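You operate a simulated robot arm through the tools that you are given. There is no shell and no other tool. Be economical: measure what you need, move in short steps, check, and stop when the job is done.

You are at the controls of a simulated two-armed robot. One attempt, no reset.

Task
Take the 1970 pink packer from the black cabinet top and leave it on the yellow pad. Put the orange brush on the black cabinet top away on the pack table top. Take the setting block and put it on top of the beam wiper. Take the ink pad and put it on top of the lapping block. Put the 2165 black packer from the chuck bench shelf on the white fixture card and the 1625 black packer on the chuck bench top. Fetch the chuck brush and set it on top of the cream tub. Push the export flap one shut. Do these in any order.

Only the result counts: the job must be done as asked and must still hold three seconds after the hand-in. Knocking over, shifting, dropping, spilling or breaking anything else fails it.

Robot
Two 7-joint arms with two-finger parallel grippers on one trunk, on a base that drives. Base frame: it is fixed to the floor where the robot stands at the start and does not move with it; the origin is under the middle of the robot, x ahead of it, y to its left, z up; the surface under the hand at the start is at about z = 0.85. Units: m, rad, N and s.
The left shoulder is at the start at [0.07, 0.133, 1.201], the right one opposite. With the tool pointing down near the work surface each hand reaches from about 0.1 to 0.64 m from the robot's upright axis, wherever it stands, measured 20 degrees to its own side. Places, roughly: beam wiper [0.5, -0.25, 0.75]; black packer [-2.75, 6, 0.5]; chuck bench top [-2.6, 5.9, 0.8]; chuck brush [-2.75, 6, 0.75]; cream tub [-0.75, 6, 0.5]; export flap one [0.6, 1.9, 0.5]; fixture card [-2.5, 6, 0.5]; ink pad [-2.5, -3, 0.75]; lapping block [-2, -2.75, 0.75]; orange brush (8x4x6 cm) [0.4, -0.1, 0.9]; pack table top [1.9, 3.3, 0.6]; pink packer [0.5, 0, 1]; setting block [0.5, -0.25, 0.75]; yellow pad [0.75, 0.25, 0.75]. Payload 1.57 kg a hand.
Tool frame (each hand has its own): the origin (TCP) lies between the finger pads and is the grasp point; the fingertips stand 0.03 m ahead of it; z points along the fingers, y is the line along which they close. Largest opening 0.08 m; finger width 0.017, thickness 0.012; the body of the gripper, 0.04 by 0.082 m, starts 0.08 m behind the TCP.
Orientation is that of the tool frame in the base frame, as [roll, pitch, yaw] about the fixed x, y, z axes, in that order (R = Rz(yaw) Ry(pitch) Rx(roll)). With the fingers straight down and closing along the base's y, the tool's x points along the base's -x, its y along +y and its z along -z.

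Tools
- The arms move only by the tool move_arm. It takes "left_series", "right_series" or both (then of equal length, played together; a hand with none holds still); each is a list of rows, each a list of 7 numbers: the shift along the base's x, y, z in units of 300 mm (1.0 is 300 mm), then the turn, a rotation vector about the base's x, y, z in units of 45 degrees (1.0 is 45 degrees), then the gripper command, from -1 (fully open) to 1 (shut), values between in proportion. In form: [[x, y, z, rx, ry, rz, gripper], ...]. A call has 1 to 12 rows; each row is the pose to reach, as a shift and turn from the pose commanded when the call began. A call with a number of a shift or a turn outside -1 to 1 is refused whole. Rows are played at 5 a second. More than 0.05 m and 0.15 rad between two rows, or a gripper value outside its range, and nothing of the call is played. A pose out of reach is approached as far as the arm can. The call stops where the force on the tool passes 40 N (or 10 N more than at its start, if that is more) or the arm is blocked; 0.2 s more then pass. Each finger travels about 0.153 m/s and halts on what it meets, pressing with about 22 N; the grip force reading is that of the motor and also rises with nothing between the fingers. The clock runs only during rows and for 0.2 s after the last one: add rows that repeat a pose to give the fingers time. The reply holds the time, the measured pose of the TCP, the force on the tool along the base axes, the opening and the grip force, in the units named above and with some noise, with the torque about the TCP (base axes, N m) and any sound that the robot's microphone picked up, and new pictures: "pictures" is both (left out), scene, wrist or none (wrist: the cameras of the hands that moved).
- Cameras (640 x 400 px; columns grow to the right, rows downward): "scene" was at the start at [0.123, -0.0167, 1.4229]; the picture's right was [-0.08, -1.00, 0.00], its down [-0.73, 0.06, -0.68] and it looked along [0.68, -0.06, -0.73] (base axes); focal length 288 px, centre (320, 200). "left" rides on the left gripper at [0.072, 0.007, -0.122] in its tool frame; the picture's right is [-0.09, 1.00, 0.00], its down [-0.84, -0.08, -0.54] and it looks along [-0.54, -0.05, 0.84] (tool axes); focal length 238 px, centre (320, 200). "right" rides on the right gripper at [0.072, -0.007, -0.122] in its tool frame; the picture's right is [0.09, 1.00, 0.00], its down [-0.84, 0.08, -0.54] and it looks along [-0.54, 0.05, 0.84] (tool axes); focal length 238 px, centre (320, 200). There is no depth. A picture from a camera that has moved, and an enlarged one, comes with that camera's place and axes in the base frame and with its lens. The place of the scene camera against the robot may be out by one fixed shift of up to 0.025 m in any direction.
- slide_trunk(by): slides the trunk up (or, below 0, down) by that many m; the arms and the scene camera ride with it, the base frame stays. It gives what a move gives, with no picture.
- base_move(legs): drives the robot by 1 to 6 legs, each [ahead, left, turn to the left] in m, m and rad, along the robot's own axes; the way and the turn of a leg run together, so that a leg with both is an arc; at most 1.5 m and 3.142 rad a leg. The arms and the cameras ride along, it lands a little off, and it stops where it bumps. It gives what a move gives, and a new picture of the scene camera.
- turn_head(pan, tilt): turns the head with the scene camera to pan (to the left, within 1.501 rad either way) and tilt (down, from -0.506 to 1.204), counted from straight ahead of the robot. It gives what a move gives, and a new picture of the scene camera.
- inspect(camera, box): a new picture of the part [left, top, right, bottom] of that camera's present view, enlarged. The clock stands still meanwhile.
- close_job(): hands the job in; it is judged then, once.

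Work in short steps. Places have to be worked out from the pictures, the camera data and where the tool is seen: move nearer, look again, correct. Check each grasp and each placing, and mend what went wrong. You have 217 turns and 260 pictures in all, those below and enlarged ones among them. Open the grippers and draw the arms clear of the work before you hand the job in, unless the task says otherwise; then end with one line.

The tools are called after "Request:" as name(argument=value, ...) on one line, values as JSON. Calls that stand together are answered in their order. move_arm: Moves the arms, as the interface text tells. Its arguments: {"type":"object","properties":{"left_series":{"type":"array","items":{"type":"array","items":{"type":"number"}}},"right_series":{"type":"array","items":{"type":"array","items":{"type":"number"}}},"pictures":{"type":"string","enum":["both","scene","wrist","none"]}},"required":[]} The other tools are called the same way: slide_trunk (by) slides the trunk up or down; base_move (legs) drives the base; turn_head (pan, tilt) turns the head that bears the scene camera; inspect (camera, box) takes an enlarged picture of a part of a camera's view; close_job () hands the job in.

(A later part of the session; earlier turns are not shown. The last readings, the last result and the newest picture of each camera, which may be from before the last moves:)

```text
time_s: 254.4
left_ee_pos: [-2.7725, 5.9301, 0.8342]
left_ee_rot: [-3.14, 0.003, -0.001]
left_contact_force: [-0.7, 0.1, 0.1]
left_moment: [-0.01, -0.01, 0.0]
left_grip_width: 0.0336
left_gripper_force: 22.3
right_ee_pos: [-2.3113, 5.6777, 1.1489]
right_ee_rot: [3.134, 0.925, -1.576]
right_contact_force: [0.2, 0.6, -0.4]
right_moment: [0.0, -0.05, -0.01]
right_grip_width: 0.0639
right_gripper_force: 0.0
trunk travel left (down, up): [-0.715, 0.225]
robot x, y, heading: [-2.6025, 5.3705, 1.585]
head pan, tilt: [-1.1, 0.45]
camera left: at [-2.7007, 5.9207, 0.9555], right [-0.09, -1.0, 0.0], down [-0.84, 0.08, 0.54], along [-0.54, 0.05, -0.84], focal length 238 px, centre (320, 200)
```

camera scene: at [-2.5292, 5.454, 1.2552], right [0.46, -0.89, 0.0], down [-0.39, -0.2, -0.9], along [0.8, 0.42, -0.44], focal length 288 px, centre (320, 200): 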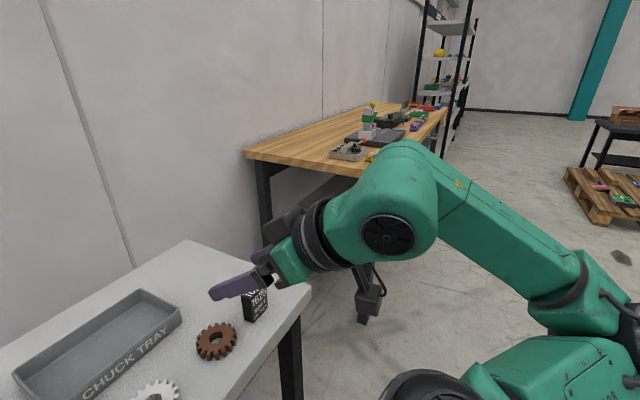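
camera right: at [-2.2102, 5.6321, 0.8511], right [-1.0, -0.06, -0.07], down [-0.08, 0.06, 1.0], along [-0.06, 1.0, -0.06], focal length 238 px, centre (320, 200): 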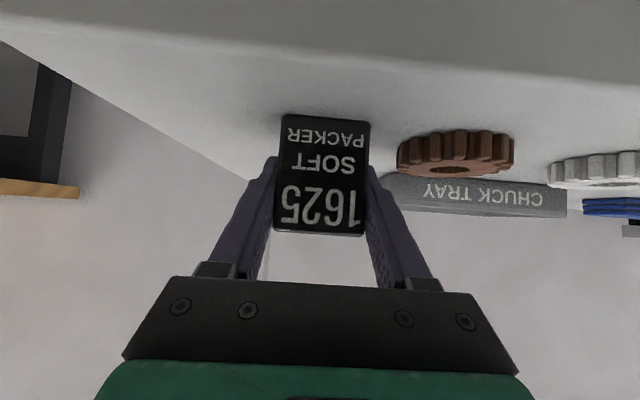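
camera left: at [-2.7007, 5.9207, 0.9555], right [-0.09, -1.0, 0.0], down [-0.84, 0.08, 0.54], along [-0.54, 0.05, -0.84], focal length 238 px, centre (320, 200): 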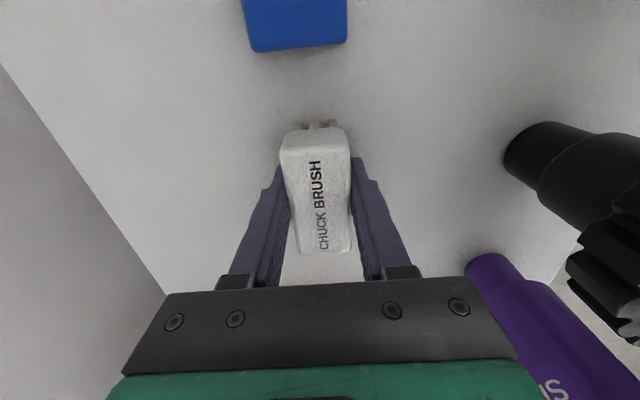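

Gripped. I lift it well above the bottles and look ahead to choose the set-down spot.

Request:
move_arm(left_series=[[0, 0, 0.15, 0, 0, 0, 0.6], [0, 0, 0.3, 0, 0, 0, 0.6], [0, 0, 0.45, 0, 0, 0, 0.6], [0, 0, 0.6, 0, 0, 0, 0.6], [0, -0.05, 0.75, 0, 0, 0, 0.6], [0, -0.1, 0.85, 0, 0, 0, 0.6]], pictures="none")

Request:
move_arm(left_series=[[0.1, -0.1, 0, 0, 0, -0.18, 0.6], [0.2, -0.2, 0, 0, 0, -0.36, 0.6], [0.3, -0.3, 0, 0, 0, -0.54, 0.6], [0.4, -0.4, 0, 0, 0, -0.72, 0.6], [0.5, -0.5, 0, 0, 0, -0.9, 0.6], [0.6, -0.6, 0, 0, 0, -1, 0.6]], pictures="none")

Request:
turn_head(pan=0.0, tilt=0.75)

```text
time_s: 255.8
left_ee_pos: [-2.7726, 5.8969, 1.0904]
left_ee_rot: [-3.139, 0.002, 0.001]
left_contact_force: [0.3, 0.0, -0.8]
left_moment: [0.0, 0.02, -0.02]
left_grip_width: 0.0336
left_gripper_force: 21.7
right_ee_pos: [-2.3124, 5.6758, 1.1486]
right_ee_rot: [3.132, 0.927, -1.576]
right_contact_force: [-0.1, 0.7, 0.1]
right_moment: [-0.01, -0.03, 0.01]
right_grip_width: 0.0638
right_gripper_force: 0.2
trunk travel left (down, up): [-0.715, 0.225]
robot x, y, heading: [-2.6011, 5.369, 1.582]
head pan, tilt: [-1.1, 0.45]
```

```text
time_s: 257.2
left_ee_pos: [-2.5919, 5.7182, 1.0899]
left_ee_rot: [-3.14, 0.004, -0.788]
left_contact_force: [0.1, 0.0, -1.3]
left_moment: [-0.02, 0.04, 0.01]
left_grip_width: 0.0336
left_gripper_force: 21.7
right_ee_pos: [-2.3096, 5.6767, 1.148]
right_ee_rot: [3.129, 0.926, -1.579]
right_contact_force: [0.3, -0.6, -0.4]
right_moment: [0.02, 0.01, 0.01]
right_grip_width: 0.064
right_gripper_force: 0.1
trunk travel left (down, up): [-0.715, 0.225]
robot x, y, heading: [-2.6026, 5.3711, 1.584]
head pan, tilt: [-1.1, 0.45]
```

```text
time_s: 258.5
left_ee_pos: [-2.5937, 5.7203, 1.0895]
left_ee_rot: [-3.14, 0.001, -0.788]
left_contact_force: [-0.2, -0.4, -0.5]
left_moment: [0.02, -0.04, -0.01]
left_grip_width: 0.0336
left_gripper_force: 21.9
right_ee_pos: [-2.3117, 5.677, 1.1477]
right_ee_rot: [3.133, 0.925, -1.577]
right_contact_force: [0.1, -0.3, -0.7]
right_moment: [0.03, -0.03, 0.02]
right_grip_width: 0.0639
right_gripper_force: 0.0
trunk travel left (down, up): [-0.715, 0.225]
robot x, y, heading: [-2.6029, 5.3685, 1.585]
head pan, tilt: [0.0, 0.75]
camera scene: at [-2.6116, 5.4942, 1.3687], right [1.0, 0.01, 0.0], down [0.01, -0.68, -0.73], along [-0.01, 0.73, -0.68], focal length 288 px, centre (320, 200)
```

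scene: 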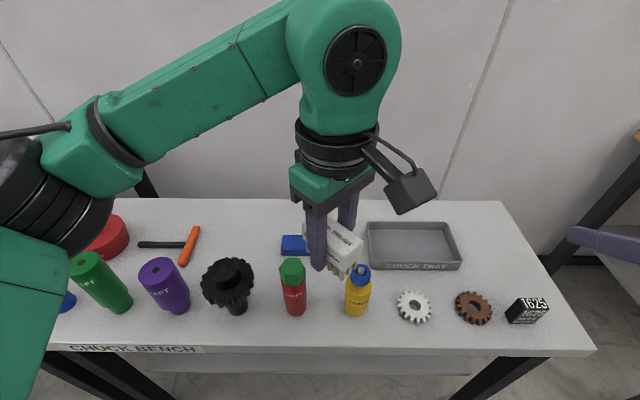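

I turn the brush so its long side points along y and bring it over the front strip between the yellow arbor and the white gear (x≈-2.49, y≈5.735).

Request:
move_arm(left_series=[[0.06, 0.01, 0, 0, 0, -0.18, 0.6], [0.12, 0.02, 0, 0, 0, -0.36, 0.6], [0.18, 0.03, 0, 0, 0, -0.54, 0.6], [0.24, 0.04, 0, 0, 0, -0.72, 0.6], [0.3, 0.05, 0, 0, 0, -0.9, 0.6], [0.345, 0.05, 0, 0, 0, -0.995, 0.6]], pictures="none")

Request:
move_arm(left_series=[[0, 0, -0.15, 0, 0, 0, 0.6], [0, 0, -0.3, 0, 0, 0, 0.6], [0, 0, -0.45, 0, 0, 0, 0.6], [0, 0, -0.6, 0, 0, 0, 0.6], [0, 0, -0.6, 0, 0, 0, 0.6]], pictures="both")

```text
time_s: 259.9
left_ee_pos: [-2.4872, 5.7348, 1.0891]
left_ee_rot: [-3.138, 0.002, -1.569]
left_contact_force: [-0.3, 0.2, -0.3]
left_moment: [0.01, -0.01, 0.01]
left_grip_width: 0.0337
left_gripper_force: 21.5
right_ee_pos: [-2.3109, 5.6762, 1.1488]
right_ee_rot: [3.132, 0.926, -1.575]
right_contact_force: [-0.1, 0.3, -0.7]
right_moment: [0.0, 0.02, 0.0]
right_grip_width: 0.0639
right_gripper_force: 0.1
trunk travel left (down, up): [-0.715, 0.225]
robot x, y, heading: [-2.6021, 5.3715, 1.584]
head pan, tilt: [0.0, 0.75]
```

```text
time_s: 261.1
left_ee_pos: [-2.4902, 5.7342, 0.9091]
left_ee_rot: [-3.14, 0.003, -1.57]
left_contact_force: [0.3, 0.4, -1.2]
left_moment: [0.0, -0.01, 0.01]
left_grip_width: 0.0335
left_gripper_force: 22.4
right_ee_pos: [-2.3122, 5.6754, 1.1489]
right_ee_rot: [3.131, 0.927, -1.575]
right_contact_force: [-0.4, -0.4, 0.2]
right_moment: [0.0, -0.01, -0.04]
right_grip_width: 0.064
right_gripper_force: 0.0
trunk travel left (down, up): [-0.715, 0.225]
robot x, y, heading: [-2.6028, 5.3708, 1.584]
head pan, tilt: [0.0, 0.75]
camera scene: at [-2.6115, 5.4938, 1.3688], right [1.0, 0.01, 0.0], down [0.01, -0.68, -0.73], along [-0.01, 0.73, -0.68], focal length 288 px, centre (320, 200)
camera left: at [-2.4967, 5.6607, 1.0302], right [-1.0, 0.09, 0.0], down [0.07, 0.84, 0.54], along [0.05, 0.54, -0.84], focal length 238 px, centre (320, 200)
```

scene: 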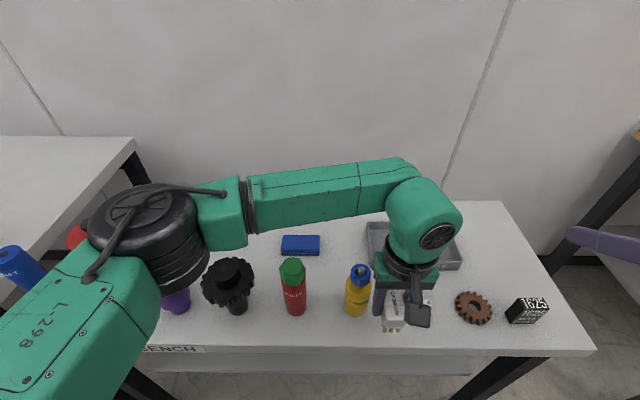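
left: 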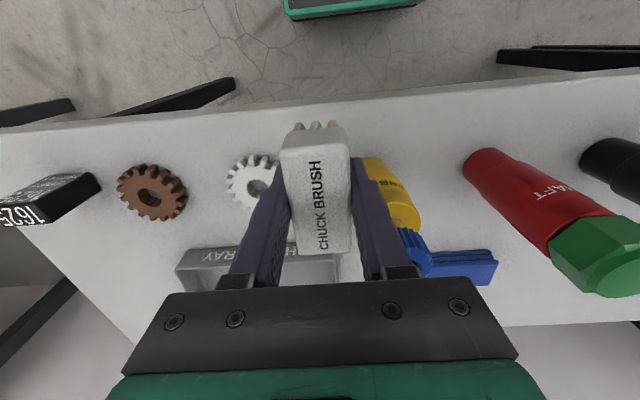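

The yellow arbor is close to one finger, so I shift 2 cm toward me and then lower.

Request:
move_arm(left_series=[[0.01, -0.06, 0, 0, 0, 0, 0.6], [0.01, -0.06, -0.1, 0, 0, 0, 0.6], [0.01, -0.06, -0.2, 0, 0, 0, 0.6], [0.01, -0.06, -0.23, 0, 0, 0, 0.6], [0.01, -0.06, -0.245, 0, 0, 0, 0.6], [0.01, -0.06, -0.255, 0, 0, 0, 0.6], [0.01, -0.06, -0.255, 0, 0, 0, 0.6]], pictures="both")

```text
time_s: 262.7
left_ee_pos: [-2.4856, 5.7169, 0.8341]
left_ee_rot: [-3.136, 0.005, -1.568]
left_contact_force: [0.7, 3.2, 15.2]
left_moment: [0.17, 0.13, -0.06]
left_grip_width: 0.0336
left_gripper_force: 21.7
right_ee_pos: [-2.3113, 5.6752, 1.1491]
right_ee_rot: [3.133, 0.927, -1.574]
right_contact_force: [0.0, 0.0, -0.7]
right_moment: [0.02, 0.01, 0.03]
right_grip_width: 0.0639
right_gripper_force: 0.1
trunk travel left (down, up): [-0.715, 0.225]
robot x, y, heading: [-2.6023, 5.373, 1.588]
head pan, tilt: [0.0, 0.75]
camera scene: at [-2.612, 5.4931, 1.3691], right [1.0, 0.01, 0.0], down [0.01, -0.68, -0.73], along [-0.01, 0.73, -0.68], focal length 288 px, centre (320, 200)
camera left: at [-2.4928, 5.6426, 0.9551], right [-1.0, 0.09, 0.0], down [0.07, 0.83, 0.55], along [0.05, 0.54, -0.84], focal length 238 px, centre (320, 200)
```

scene: 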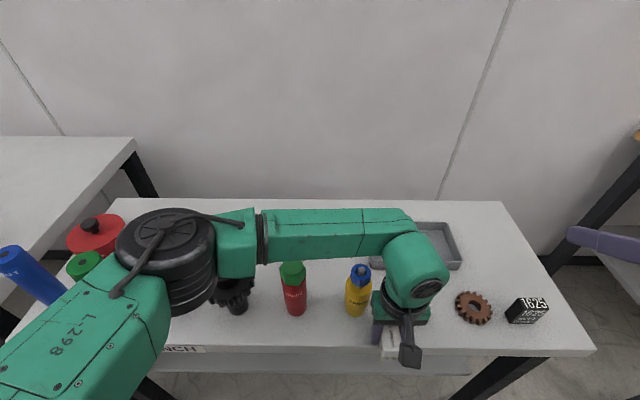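
left: 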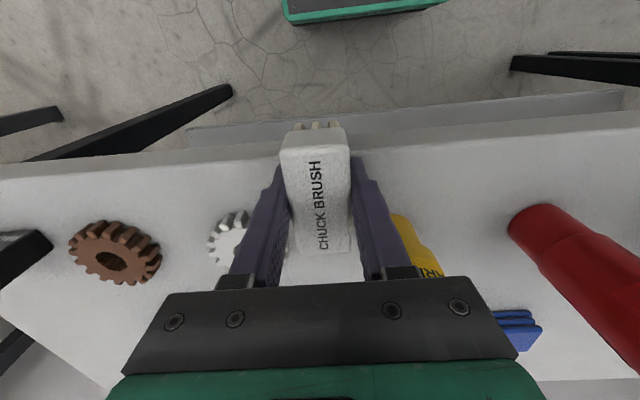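

Set down with its centre 2 cm inside the edge. I release and raise the left hand straight up.

Request:
move_arm(left_series=[[0, 0, 0.008, 0, 0, 0, 0.6], [0, 0, 0.008, 0, 0, 0, -0.2], [0, 0, 0.008, 0, 0, 0, -0.35], [0, 0, 0.1, 0, 0, 0, -0.35], [0, 0, 0.25, 0, 0, 0, -0.35], [0, 0, 0.4, 0, 0, 0, -0.35], [0, 0, 0.55, 0, 0, 0, -0.35], [0, 0, 0.7, 0, 0, 0, -0.35], [-0.1, -0.05, 0.8, 0, 0, 0, -0.35], [-0.2, -0.1, 0.85, 0, 0, 0, -0.35]], pictures="scene")

```text
time_s: 264.9
left_ee_pos: [-2.5463, 5.6859, 1.0896]
left_ee_rot: [-3.138, 0.0, -1.569]
left_contact_force: [-0.5, 0.1, -0.7]
left_moment: [0.0, -0.04, -0.01]
left_grip_width: 0.0541
left_gripper_force: 0.0
right_ee_pos: [-2.3133, 5.6757, 1.1498]
right_ee_rot: [3.135, 0.925, -1.575]
right_contact_force: [0.4, 0.2, -0.9]
right_moment: [0.0, -0.03, -0.02]
right_grip_width: 0.0641
right_gripper_force: 0.1
trunk travel left (down, up): [-0.715, 0.225]
robot x, y, heading: [-2.6017, 5.3727, 1.581]
head pan, tilt: [0.0, 0.75]
camera scene: at [-2.6134, 5.4935, 1.3688], right [1.0, 0.01, 0.0], down [0.01, -0.68, -0.73], along [-0.01, 0.73, -0.68], focal length 288 px, centre (320, 200)
```

scene: 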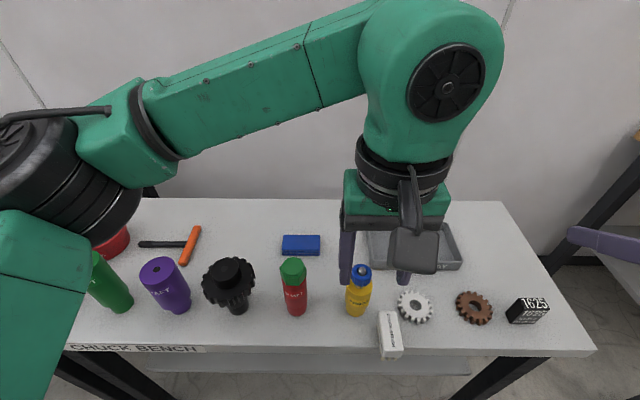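

Brush is set with its long side along y. I back off, lower the trunk and bring the right hand to about 70° tilt in line with it.

Request:
base_move(legs=[[-0.32, 0.0, 0]])

Request:
slide_trunk(by=-0.2)

Request:
move_arm(left_series=[[-0.08, -0.08, 0, 0, 0, 0, -1], [-0.18, -0.16, 0, 0, 0, 0, -1], [-0.3, -0.24, 0, 0, 0, 0, -1], [-0.42, -0.3, 0, 0, 0, 0, -1], [-0.5, -0.3, 0, 0, 0, 0, -1]], right_series=[[-0.12, 0.0, 0, 0.1, 0, 0, -0.5], [-0.24, 0.0, -0.05, 0.2, 0, 0, -0.5], [-0.36, 0.0, -0.1, 0.3, 0, 0, -0.5], [-0.48, 0.0, -0.15, 0.38, 0, 0, -0.5], [-0.573, 0.0, -0.2, 0.38, 0, 0, -0.5]], pictures="both")

```text
time_s: 267.0
left_ee_pos: [-2.5406, 5.3678, 1.0879]
left_ee_rot: [-3.139, 0.0, -1.568]
left_contact_force: [-0.6, -0.1, -0.5]
left_moment: [0.0, -0.02, -0.07]
left_grip_width: 0.0541
left_gripper_force: 0.0
right_ee_pos: [-2.3064, 5.3565, 1.148]
right_ee_rot: [3.132, 0.925, -1.576]
right_contact_force: [0.3, -0.7, 0.9]
right_moment: [-0.01, 0.0, -0.01]
right_grip_width: 0.0642
right_gripper_force: 0.0
trunk travel left (down, up): [-0.715, 0.225]
robot x, y, heading: [-2.5976, 5.0514, 1.582]
head pan, tilt: [0.0, 0.75]
camera scene: at [-2.6077, 5.1743, 1.3686], right [1.0, 0.01, 0.0], down [0.01, -0.68, -0.73], along [-0.01, 0.73, -0.68], focal length 288 px, centre (320, 200)
```

scene: 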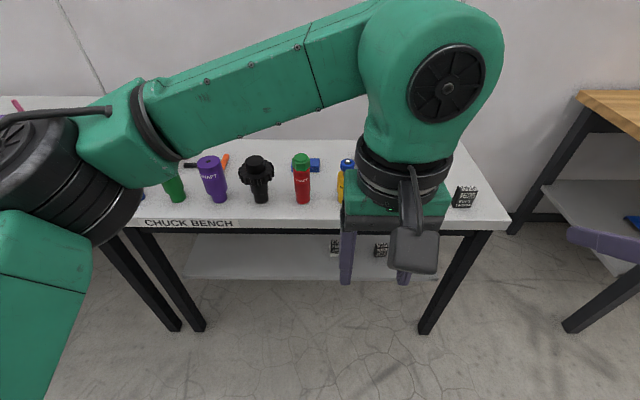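

```text
time_s: 269.2
left_ee_pos: [-2.5417, 5.3661, 0.8895]
left_ee_rot: [-3.141, 0.003, -1.568]
left_contact_force: [0.3, 0.9, -0.3]
left_moment: [0.0, -0.02, -0.02]
left_grip_width: 0.0538
left_gripper_force: 0.0
right_ee_pos: [-2.3077, 5.3551, 0.9489]
right_ee_rot: [3.134, 0.924, -1.575]
right_contact_force: [-0.8, -0.7, -0.2]
right_moment: [-0.01, 0.0, -0.02]
right_grip_width: 0.064
right_gripper_force: 0.0
trunk travel left (down, up): [-0.515, 0.425]
robot x, y, heading: [-2.5992, 5.0508, 1.587]
head pan, tilt: [0.0, 0.75]
```

```text
time_s: 270.6
left_ee_pos: [-2.6906, 5.276, 0.889]
left_ee_rot: [3.141, 0.001, -1.57]
left_contact_force: [0.5, 0.2, -0.5]
left_moment: [0.01, 0.05, 0.02]
left_grip_width: 0.0799
left_gripper_force: 0.0
right_ee_pos: [-2.5605, 5.4066, 0.9684]
right_ee_rot: [2.712, 1.222, -2.014]
right_contact_force: [1.0, -0.1, 0.3]
right_moment: [0.01, 0.02, 0.04]
right_grip_width: 0.0598
right_gripper_force: 0.1
right hand out of reach, approached as far as the arm can: row 1, 2, 3, 4, 5
trunk travel left (down, up): [-0.515, 0.425]
robot x, y, heading: [-2.6005, 5.0467, 1.579]
head pan, tilt: [0.0, 0.75]
stopped in row 5 (right hand): the arm was blocked; the commanded pose is now the measured one
camera scene: at [-2.6051, 5.1735, 1.1686], right [1.0, 0.01, 0.0], down [0.01, -0.68, -0.73], along [-0.01, 0.73, -0.68], focal length 288 px, centre (320, 200)
camera right: at [-2.5634, 5.2688, 0.9371], right [-1.0, 0.01, 0.06], down [0.05, -0.25, 0.97], along [0.02, 0.97, 0.25], focal length 238 px, centre (320, 200)
camera left: at [-2.6972, 5.2022, 1.0104], right [-1.0, 0.09, 0.0], down [0.08, 0.84, 0.54], along [0.05, 0.54, -0.84], focal length 238 px, centre (320, 200)
```

scene: 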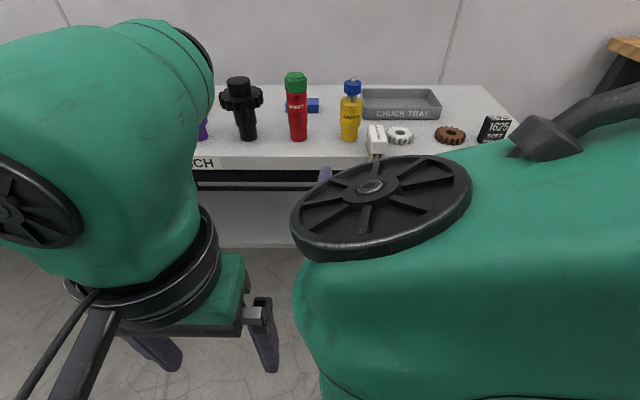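
right: 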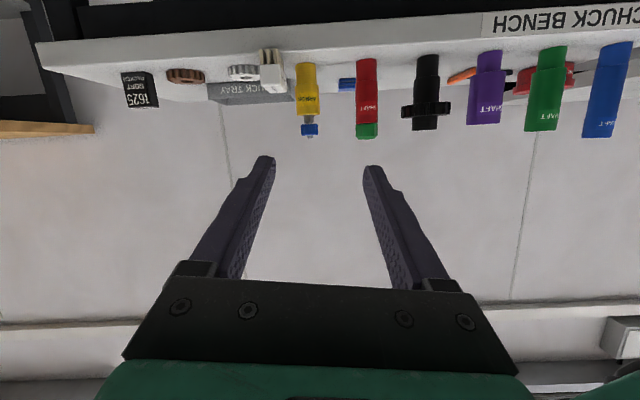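
left: 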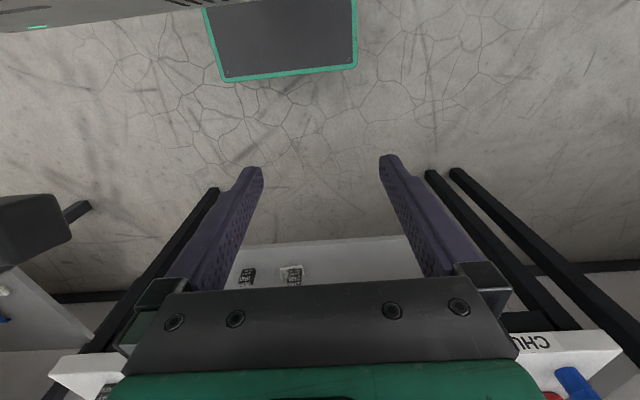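

The right hand got cramped close to the body but has ~72° tilt with an 8° roll. I move it forward and to the brush's line while undoing the roll.

Request:
move_arm(right_series=[[0.05, 0.12, 0, 0, 0, 0, -0.5], [0.12, 0.24, 0, 0, -0.06, 0, -0.5], [0.2, 0.36, 0, 0, -0.12, 0, -0.5], [0.25, 0.48, 0, 0, -0.183, 0, -0.5], [0.25, 0.48, -0.1, 0, -0.183, 0, -0.5], [0.25, 0.48, -0.2, 0, -0.183, 0, -0.5]], pictures="both")

```text
time_s: 272.0
left_ee_pos: [-2.6928, 5.2758, 0.8887]
left_ee_rot: [3.141, -0.002, -1.569]
left_contact_force: [0.3, -0.2, -0.6]
left_moment: [-0.02, 0.02, 0.0]
left_grip_width: 0.0798
left_gripper_force: 0.2
right_ee_pos: [-2.4874, 5.5495, 0.9078]
right_ee_rot: [-3.124, 1.257, -1.59]
right_contact_force: [-0.2, 0.0, -0.7]
right_moment: [0.02, -0.02, 0.0]
right_grip_width: 0.0603
right_gripper_force: 0.0
trunk travel left (down, up): [-0.515, 0.425]
robot x, y, heading: [-2.6003, 5.0474, 1.583]
head pan, tilt: [0.0, 0.75]
camera scene: at [-2.6074, 5.174, 1.1687], right [1.0, 0.01, 0.0], down [0.01, -0.68, -0.73], along [-0.01, 0.73, -0.68], focal length 288 px, centre (320, 200)
camera right: at [-2.486, 5.4121, 0.8766], right [-1.0, 0.01, -0.09], down [-0.09, -0.25, 0.96], along [-0.02, 0.97, 0.25], focal length 238 px, centre (320, 200)
```

scene: 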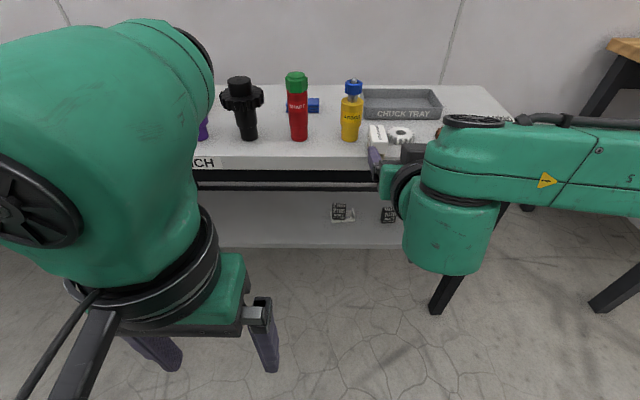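
right: 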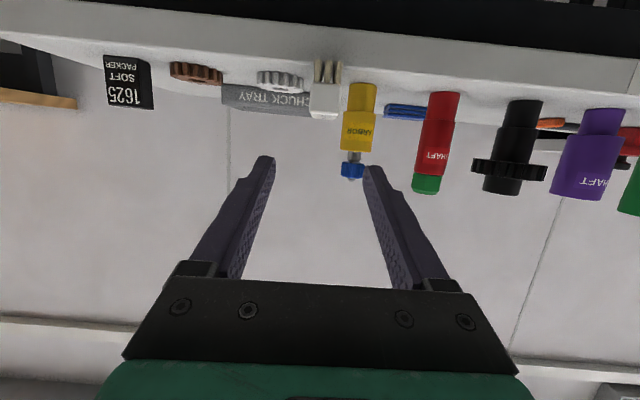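

Lined up: brush end at x≈-2.487. I lower to its level, then advance with fingers open 6 cm and grip.

Request:
move_arm(right_series=[[0, 0, -0.13, 0, 0, 0, -0.5], [0, 0, -0.255, 0, 0, 0, -0.5], [0, 0.15, -0.255, 0, 0, 0, -0.5], [0, 0.3, -0.255, 0, 0, 0, -0.5], [0, 0.42, -0.255, 0, 0, 0, -0.5], [0, 0.54, -0.255, 0, 0, 0, -0.5], [0, 0.54, -0.255, 0, 0, 0, -0.5]], pictures="both")

```text
time_s: 273.6
left_ee_pos: [-2.6928, 5.2759, 0.8898]
left_ee_rot: [-3.14, 0.003, -1.569]
left_contact_force: [0.0, -0.2, 0.5]
left_moment: [0.02, -0.03, -0.04]
left_grip_width: 0.0798
left_gripper_force: 0.1
right_ee_pos: [-2.4867, 5.7119, 0.8313]
right_ee_rot: [-3.124, 1.257, -1.589]
right_contact_force: [0.8, 0.7, 0.0]
right_moment: [-0.01, -0.02, 0.0]
right_grip_width: 0.0603
right_gripper_force: 0.0
trunk travel left (down, up): [-0.515, 0.425]
robot x, y, heading: [-2.5969, 5.0487, 1.585]
head pan, tilt: [0.0, 0.75]
camera scene: at [-2.6076, 5.1727, 1.1688], right [1.0, 0.01, 0.0], down [0.01, -0.68, -0.73], along [-0.01, 0.73, -0.68], focal length 288 px, centre (320, 200)
camera right: at [-2.4853, 5.5745, 0.8004], right [-1.0, 0.01, -0.09], down [-0.09, -0.25, 0.96], along [-0.02, 0.97, 0.25], focal length 238 px, centre (320, 200)
```

scene: 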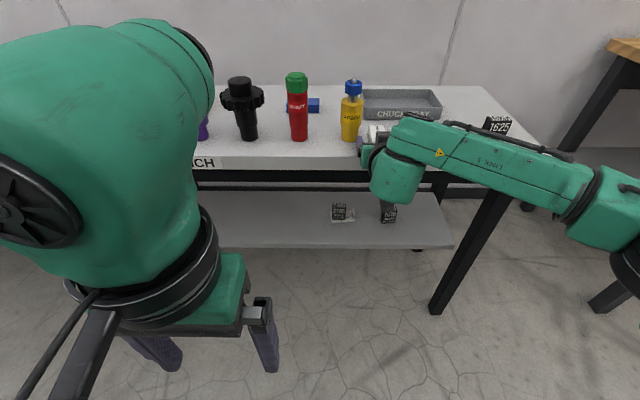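
right: 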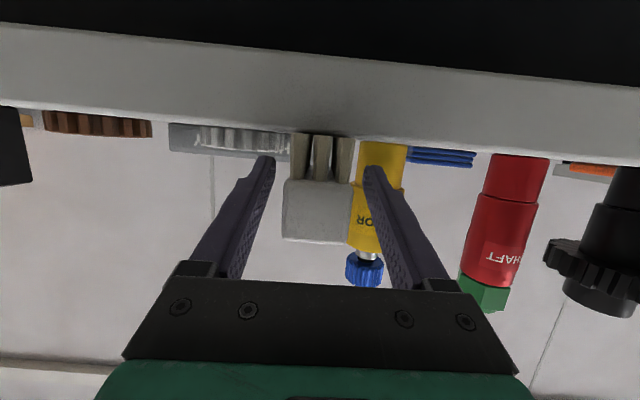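

The brush's white body (z 0.819–0.845) is between the fingers. I raise 4 mm and close.

Request:
move_arm(right_series=[[0, 0, 0.013, 0, 0, 0, -0.5], [0, 0, 0.013, 0, 0, 0, 0.6], [0, 0, 0.013, 0, 0, 0, 0.6], [0, 0, 0.013, 0, 0, 0, 0.6]], pictures="wrist")

```text
time_s: 274.6
left_ee_pos: [-2.6911, 5.2747, 0.8894]
left_ee_rot: [-3.139, 0.001, -1.569]
left_contact_force: [0.7, -0.6, 0.1]
left_moment: [0.01, 0.04, 0.0]
left_grip_width: 0.0803
left_gripper_force: 0.1
right_ee_pos: [-2.4873, 5.7105, 0.8347]
right_ee_rot: [-3.123, 1.254, -1.589]
right_contact_force: [-0.2, -0.4, 0.0]
right_moment: [0.01, 0.03, 0.02]
right_grip_width: 0.0332
right_gripper_force: 21.5
trunk travel left (down, up): [-0.515, 0.425]
robot x, y, heading: [-2.5978, 5.0502, 1.585]
head pan, tilt: [0.0, 0.75]
camera right: at [-2.4856, 5.5743, 0.804], right [-1.0, 0.01, -0.09], down [-0.09, -0.25, 0.96], along [-0.02, 0.97, 0.25], focal length 238 px, centre (320, 200)
```

right: 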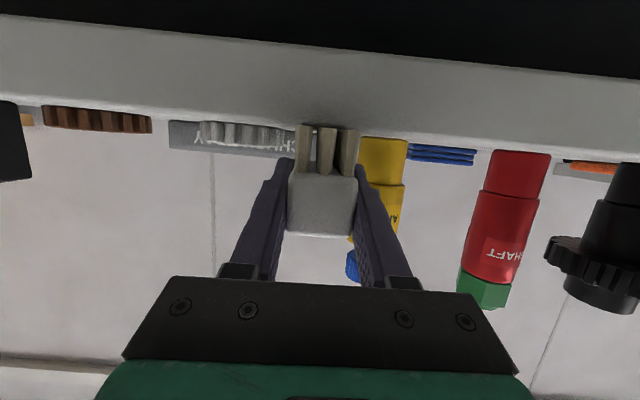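

Gripped. I lift, back off and strafe right toward the inspection bench with the cream tub.

Request:
move_arm(right_series=[[0, 0, 0.1, 0, 0, 0, 0.6], [0, 0, 0.2, 0, 0, 0, 0.6]], pictures="none")

Request:
base_move(legs=[[-0.2, 0.0, 0], [0, -1.5, 0]])

Request:
turn_head(pan=-0.2, tilt=0.45)

```text
time_s: 275.2
left_ee_pos: [-2.6928, 5.2748, 0.8891]
left_ee_rot: [-3.14, 0.004, -1.57]
left_contact_force: [-0.3, -0.8, 1.0]
left_moment: [-0.01, 0.01, -0.03]
left_grip_width: 0.0798
left_gripper_force: 0.0
right_ee_pos: [-2.4864, 5.7117, 0.8945]
right_ee_rot: [-3.123, 1.255, -1.588]
right_contact_force: [0.2, 0.7, -1.3]
right_moment: [-0.02, 0.02, -0.02]
right_grip_width: 0.0336
right_gripper_force: 22.5
trunk travel left (down, up): [-0.515, 0.425]
robot x, y, heading: [-2.6001, 5.0504, 1.582]
head pan, tilt: [0.0, 0.75]
```

```text
time_s: 283.9
left_ee_pos: [-1.1715, 5.0933, 0.8891]
left_ee_rot: [-3.141, 0.002, -1.571]
left_contact_force: [0.1, -0.3, 1.0]
left_moment: [0.0, 0.0, 0.0]
left_grip_width: 0.0798
left_gripper_force: 0.2
right_ee_pos: [-0.9655, 5.5287, 0.8941]
right_ee_rot: [-3.124, 1.255, -1.588]
right_contact_force: [0.3, -0.4, 0.3]
right_moment: [-0.02, 0.01, -0.05]
right_grip_width: 0.0335
right_gripper_force: 21.4
trunk travel left (down, up): [-0.515, 0.425]
robot x, y, heading: [-1.0825, 4.8698, 1.584]
head pan, tilt: [0.0, 0.75]
camera scene: at [-1.0868, 4.9907, 1.1687], right [1.0, 0.01, 0.0], down [0.01, -0.68, -0.73], along [-0.01, 0.73, -0.68], focal length 288 px, centre (320, 200)
```

scene: 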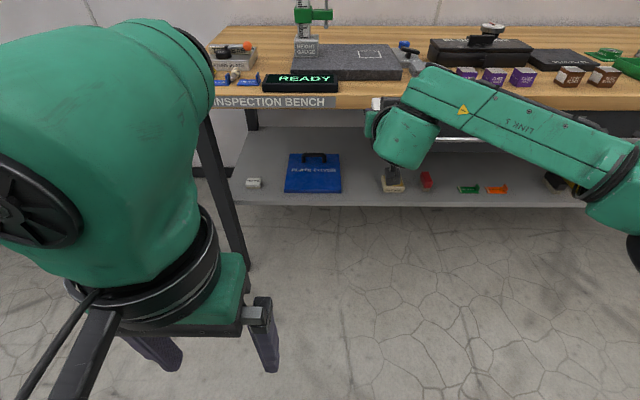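

```text
time_s: 284.7
left_ee_pos: [-1.1721, 5.0929, 0.8901]
left_ee_rot: [-3.141, 0.002, -1.569]
left_contact_force: [0.6, -0.1, -0.4]
left_moment: [0.03, 0.06, -0.01]
left_grip_width: 0.08
left_gripper_force: 0.1
right_ee_pos: [-0.9658, 5.5295, 0.8934]
right_ee_rot: [-3.121, 1.255, -1.59]
right_contact_force: [-0.5, -0.7, -1.5]
right_moment: [0.0, -0.02, 0.02]
right_grip_width: 0.0333
right_gripper_force: 22.0
trunk travel left (down, up): [-0.515, 0.425]
robot x, y, heading: [-1.079, 4.8675, 1.581]
head pan, tilt: [-0.201, 0.45]
camera scene: at [-1.0688, 4.998, 1.1951], right [0.98, -0.19, 0.0], down [-0.08, -0.43, -0.9], along [0.17, 0.88, -0.44], focal length 288 px, centre (320, 200)
```

scene: 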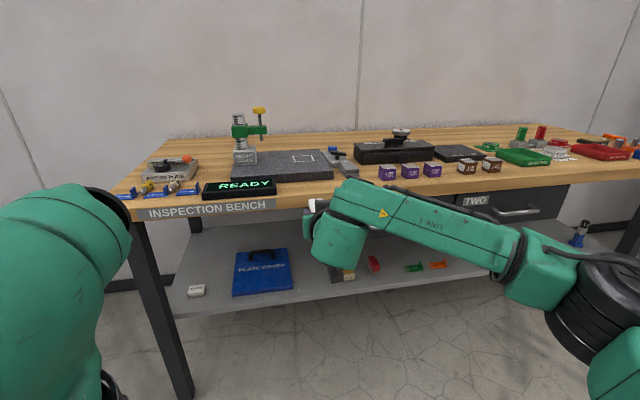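

The cream-coloured tub is behind my hand, near x≈-0.8. I lower the trunk and look level at the shelf.

Request:
slide_trunk(by=-0.36)

Request:
turn_head(pan=-0.4, tilt=0.3)

```text
time_s: 288.2
left_ee_pos: [-1.1714, 5.0933, 0.5294]
left_ee_rot: [-3.14, 0.002, -1.57]
left_contact_force: [-0.1, -0.6, 0.2]
left_moment: [-0.03, 0.03, -0.01]
left_grip_width: 0.08
left_gripper_force: 0.0
right_ee_pos: [-0.9658, 5.5302, 0.5348]
right_ee_rot: [-3.125, 1.256, -1.59]
right_contact_force: [0.2, -0.3, -0.5]
right_moment: [-0.02, 0.02, -0.03]
right_grip_width: 0.0335
right_gripper_force: 21.5
trunk travel left (down, up): [-0.155, 0.785]
robot x, y, heading: [-1.0786, 4.8683, 1.582]
head pan, tilt: [-0.201, 0.45]
```

```text
time_s: 288.9
left_ee_pos: [-1.1717, 5.0936, 0.5299]
left_ee_rot: [-3.14, 0.002, -1.572]
left_contact_force: [0.8, -0.2, -0.1]
left_moment: [-0.02, 0.04, 0.0]
left_grip_width: 0.08
left_gripper_force: 0.1
right_ee_pos: [-0.9665, 5.5299, 0.5353]
right_ee_rot: [-3.125, 1.256, -1.59]
right_contact_force: [-0.9, 0.2, -0.9]
right_moment: [-0.01, -0.01, -0.03]
right_grip_width: 0.0336
right_gripper_force: 22.3
trunk travel left (down, up): [-0.155, 0.785]
robot x, y, heading: [-1.0796, 4.868, 1.577]
head pan, tilt: [-0.4, 0.3]
camera scene: at [-1.0507, 4.9941, 0.849], right [0.93, -0.38, 0.0], down [-0.11, -0.27, -0.96], along [0.36, 0.88, -0.3], focal length 288 px, centre (320, 200)
```

scene: 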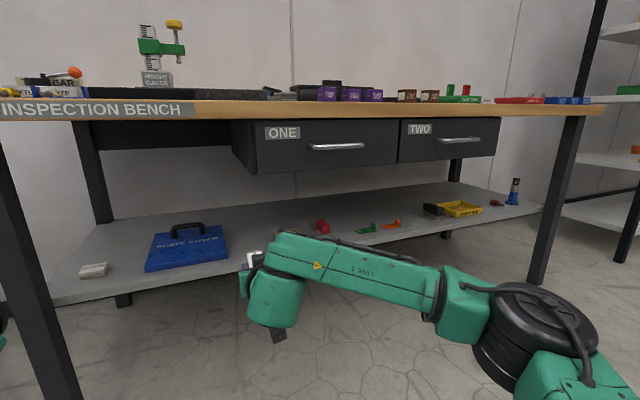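

The tub is hidden behind the hand; I check through the wrist camera.

Request:
inspect(camera="right", box=[0, 0, 640, 400])

```text
1.00 times, centred on (320, 200) of right (not enlarged: the box is as wide or as high as the picture)
camera zoom: at [-0.9648, 5.3914, 0.5039], right [-1.0, 0.01, -0.09], down [-0.09, -0.25, 0.96], along [-0.02, 0.97, 0.25], focal length 238 px, centre (320, 200)
```

zoom: 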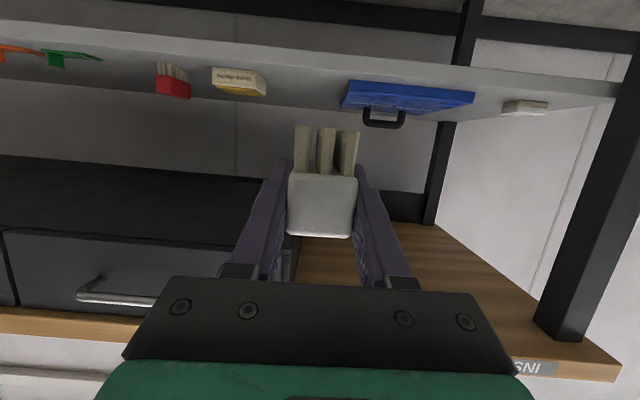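

The cream tub is the low box at about (-0.80,5.88). I zoom to judge its size and top.

Request:
inspect(camera="right", box=[190, 50, 290, 110])

```text
6.40 times, centred on (240, 80) of right
camera zoom: at [-0.9648, 5.3914, 0.5039], right [-1.0, 0.01, -0.09], down [-0.09, -0.25, 0.96], along [-0.02, 0.97, 0.25], focal length 1525 px, centre (832, 968)
```

zoom: 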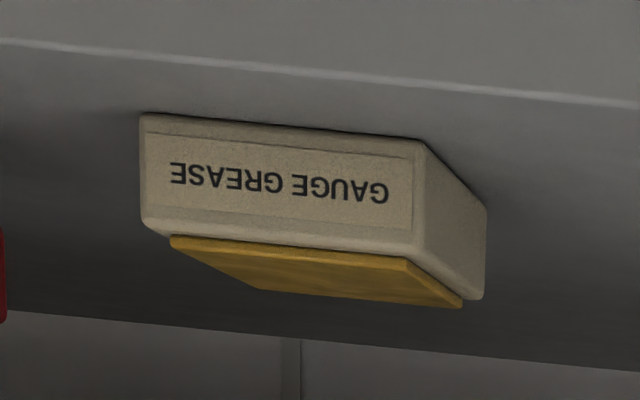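

It's a cream box with a yellow lid: x −0.83…−0.748, y 5.891…5.974, lid top z≈0.43. I line up at x −0.789 and drive in under the bench.

Request:
move_arm(right_series=[[0.12, 0, 0, 0, 0, 0, 0.6], [0.24, 0, 0, 0, 0, 0, 0.6], [0.36, 0, 0, 0, 0, 0, 0.6], [0.48, 0, 0, 0, 0, 0, 0.6], [0.592, 0, 0, 0, 0, 0, 0.6]], pictures="none")

Request:
base_move(legs=[[0.27, 0, 0]])

Request:
inspect(camera="right", box=[0, 0, 640, 400])

```text
time_s: 290.1
left_ee_pos: [-1.1715, 5.0921, 0.5294]
left_ee_rot: [-3.14, 0.001, -1.571]
left_contact_force: [-0.3, -0.6, 0.7]
left_moment: [0.0, 0.01, 0.0]
left_grip_width: 0.0797
left_gripper_force: 0.1
right_ee_pos: [-0.7866, 5.5284, 0.535]
right_ee_rot: [-3.124, 1.256, -1.591]
right_contact_force: [1.0, 0.4, -1.0]
right_moment: [-0.03, -0.01, 0.02]
right_grip_width: 0.0335
right_gripper_force: 21.9
trunk travel left (down, up): [-0.155, 0.785]
robot x, y, heading: [-1.0806, 4.8682, 1.575]
head pan, tilt: [-0.4, 0.3]
```

```text
time_s: 292.1
left_ee_pos: [-1.1746, 5.3643, 0.5298]
left_ee_rot: [-3.139, -0.001, -1.572]
left_contact_force: [0.7, -0.6, 0.6]
left_moment: [-0.04, -0.02, -0.02]
left_grip_width: 0.08
left_gripper_force: 0.0
right_ee_pos: [-0.7907, 5.7999, 0.5354]
right_ee_rot: [-3.123, 1.255, -1.591]
right_contact_force: [0.1, -0.7, -1.1]
right_moment: [0.02, 0.0, 0.01]
right_grip_width: 0.0336
right_gripper_force: 22.1
trunk travel left (down, up): [-0.155, 0.785]
robot x, y, heading: [-1.0799, 5.137, 1.584]
head pan, tilt: [-0.4, 0.3]
camera scene: at [-1.0531, 5.2653, 0.849], right [0.92, -0.38, 0.0], down [-0.11, -0.27, -0.96], along [0.36, 0.88, -0.3], focal length 288 px, centre (320, 200)
```

scene: 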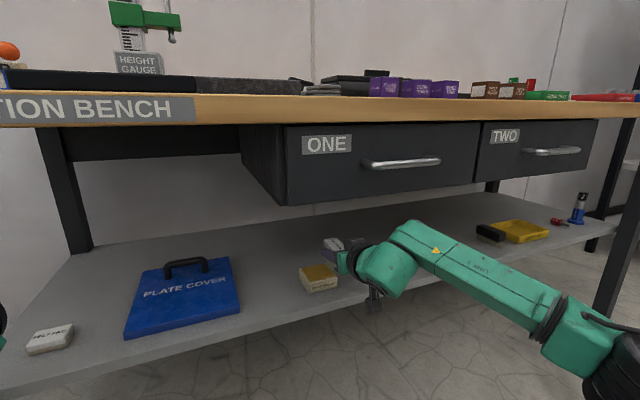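

```text
1.00 times, centred on (320, 200) of right (not enlarged: the box is as wide or as high as the picture)
camera zoom: at [-0.7892, 5.6622, 0.5044], right [-1.0, 0.01, -0.09], down [-0.09, -0.25, 0.96], along [-0.02, 0.97, 0.25], focal length 238 px, centre (320, 200)
```

zoom: 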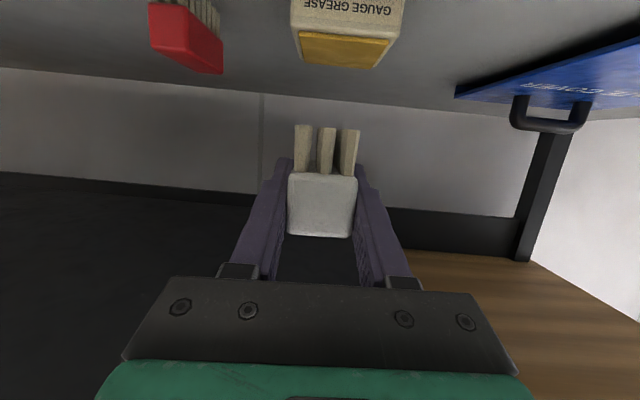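

Two views agree: lid centre (-0.798,5.896), z≈0.43. I move over it at height, then down close.

Request:
move_arm(right_series=[[-0.024, 0.15, 0, 0, 0, 0, 0.6], [-0.024, 0.3, 0, 0, 0, 0, 0.6], [-0.024, 0.3, -0.07, 0, 0, 0, 0.6], [-0.024, 0.3, -0.14, 0, 0, 0, 0.6], [-0.024, 0.3, -0.19, 0, 0, 0, 0.6], [-0.024, 0.3, -0.19, 0, 0, 0, 0.6]], pictures="wrist")

Request:
inspect(camera="scene", box=[260, 210, 400, 310])

```text
time_s: 293.4
left_ee_pos: [-1.1741, 5.3645, 0.5285]
left_ee_rot: [-3.14, 0.0, -1.571]
left_contact_force: [-0.1, -0.9, 0.4]
left_moment: [0.01, 0.01, 0.02]
left_grip_width: 0.0801
left_gripper_force: 0.0
right_ee_pos: [-0.7979, 5.8912, 0.4782]
right_ee_rot: [-3.123, 1.254, -1.588]
right_contact_force: [-0.1, 0.0, -0.3]
right_moment: [0.02, 0.01, 0.0]
right_grip_width: 0.0333
right_gripper_force: 22.1
trunk travel left (down, up): [-0.155, 0.785]
robot x, y, heading: [-1.0814, 5.1379, 1.584]
head pan, tilt: [-0.4, 0.3]
camera right: at [-0.7968, 5.7524, 0.4467], right [-1.0, 0.01, -0.09], down [-0.09, -0.25, 0.96], along [-0.02, 0.97, 0.25], focal length 238 px, centre (320, 200)
```

right: 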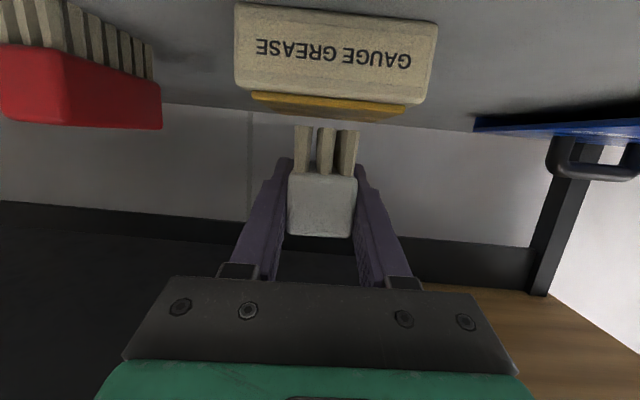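

```text
4.00 times, centred on (330, 260) of scene
camera zoom: at [-1.0532, 5.2653, 0.8491], right [0.92, -0.38, 0.0], down [-0.11, -0.27, -0.96], along [0.36, 0.88, -0.3], focal length 1151 px, centre (280, -40)
```

zoom: 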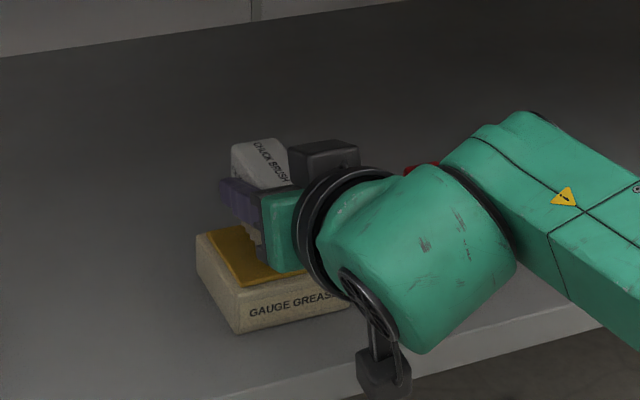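

Brush is centred over the lid. I lower to contact.

Request:
move_arm(right_series=[[0, 0, -0.012, 0, 0, 0, 0.6], [0, 0, -0.024, 0, 0, 0, 0.6], [0, 0, -0.034, 0, 0, 0, 0.6], [0, 0, -0.042, 0, 0, 0, 0.6], [0, 0, -0.042, 0, 0, 0, 0.6]], pictures="none")

```text
time_s: 294.6
left_ee_pos: [-1.1737, 5.3634, 0.5294]
left_ee_rot: [-3.139, 0.001, -1.572]
left_contact_force: [0.7, 0.5, 1.1]
left_moment: [-0.02, -0.03, 0.01]
left_grip_width: 0.08
left_gripper_force: 0.1
right_ee_pos: [-0.7979, 5.8896, 0.4693]
right_ee_rot: [-3.127, 1.262, -1.592]
right_contact_force: [0.7, 3.6, 9.2]
right_moment: [-0.11, 0.06, 0.02]
right_grip_width: 0.0336
right_gripper_force: 21.7
trunk travel left (down, up): [-0.155, 0.785]
robot x, y, heading: [-1.082, 5.1398, 1.582]
head pan, tilt: [-0.4, 0.3]
```

Contact at 0.469 as expected. I ease off, open and back straight out.

Request:
move_arm(right_series=[[0, 0, 0.006, 0, 0, 0, 0.6], [0, 0, 0.006, 0, 0, 0, -0.2], [0, 0, 0.006, 0, 0, 0, -0.4], [0, -0.08, 0.02, 0, 0, 0, -0.4], [0, -0.2, 0.04, 0, 0, 0, -0.4], [0, -0.34, 0.06, 0, 0, 0, -0.4], [0, -0.48, 0.06, 0, 0, 0, -0.4]], pictures="wrist")

Request:
inspect(camera="scene", box=[260, 210, 400, 310])

```text
time_s: 296.2
left_ee_pos: [-1.1744, 5.3633, 0.5291]
left_ee_rot: [-3.138, 0.002, -1.571]
left_contact_force: [-0.3, 0.1, 0.2]
left_moment: [-0.02, 0.0, -0.01]
left_grip_width: 0.0801
left_gripper_force: 0.0
right_ee_pos: [-0.7971, 5.7456, 0.4837]
right_ee_rot: [-3.124, 1.254, -1.593]
right_contact_force: [-0.6, 0.2, -0.5]
right_moment: [-0.02, -0.02, -0.02]
right_grip_width: 0.056
right_gripper_force: 0.0
trunk travel left (down, up): [-0.155, 0.785]
robot x, y, heading: [-1.0817, 5.1422, 1.582]
head pan, tilt: [-0.4, 0.3]
camera right: at [-0.7964, 5.6079, 0.4528], right [-1.0, 0.01, -0.09], down [-0.09, -0.25, 0.96], along [-0.01, 0.97, 0.25], focal length 238 px, centre (320, 200)
```

right: 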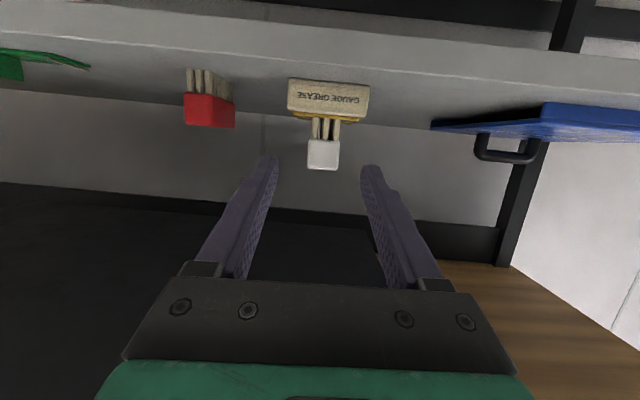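

```text
4.00 times, centred on (330, 260) of scene
camera zoom: at [-1.0532, 5.2651, 0.8491], right [0.93, -0.38, 0.0], down [-0.11, -0.27, -0.96], along [0.36, 0.88, -0.3], focal length 1151 px, centre (280, -40)
```

zoom: 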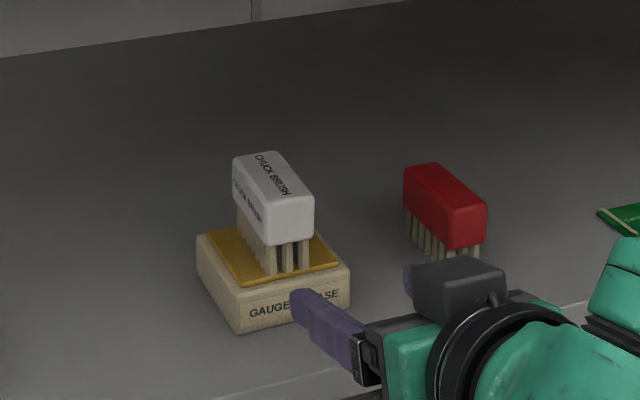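

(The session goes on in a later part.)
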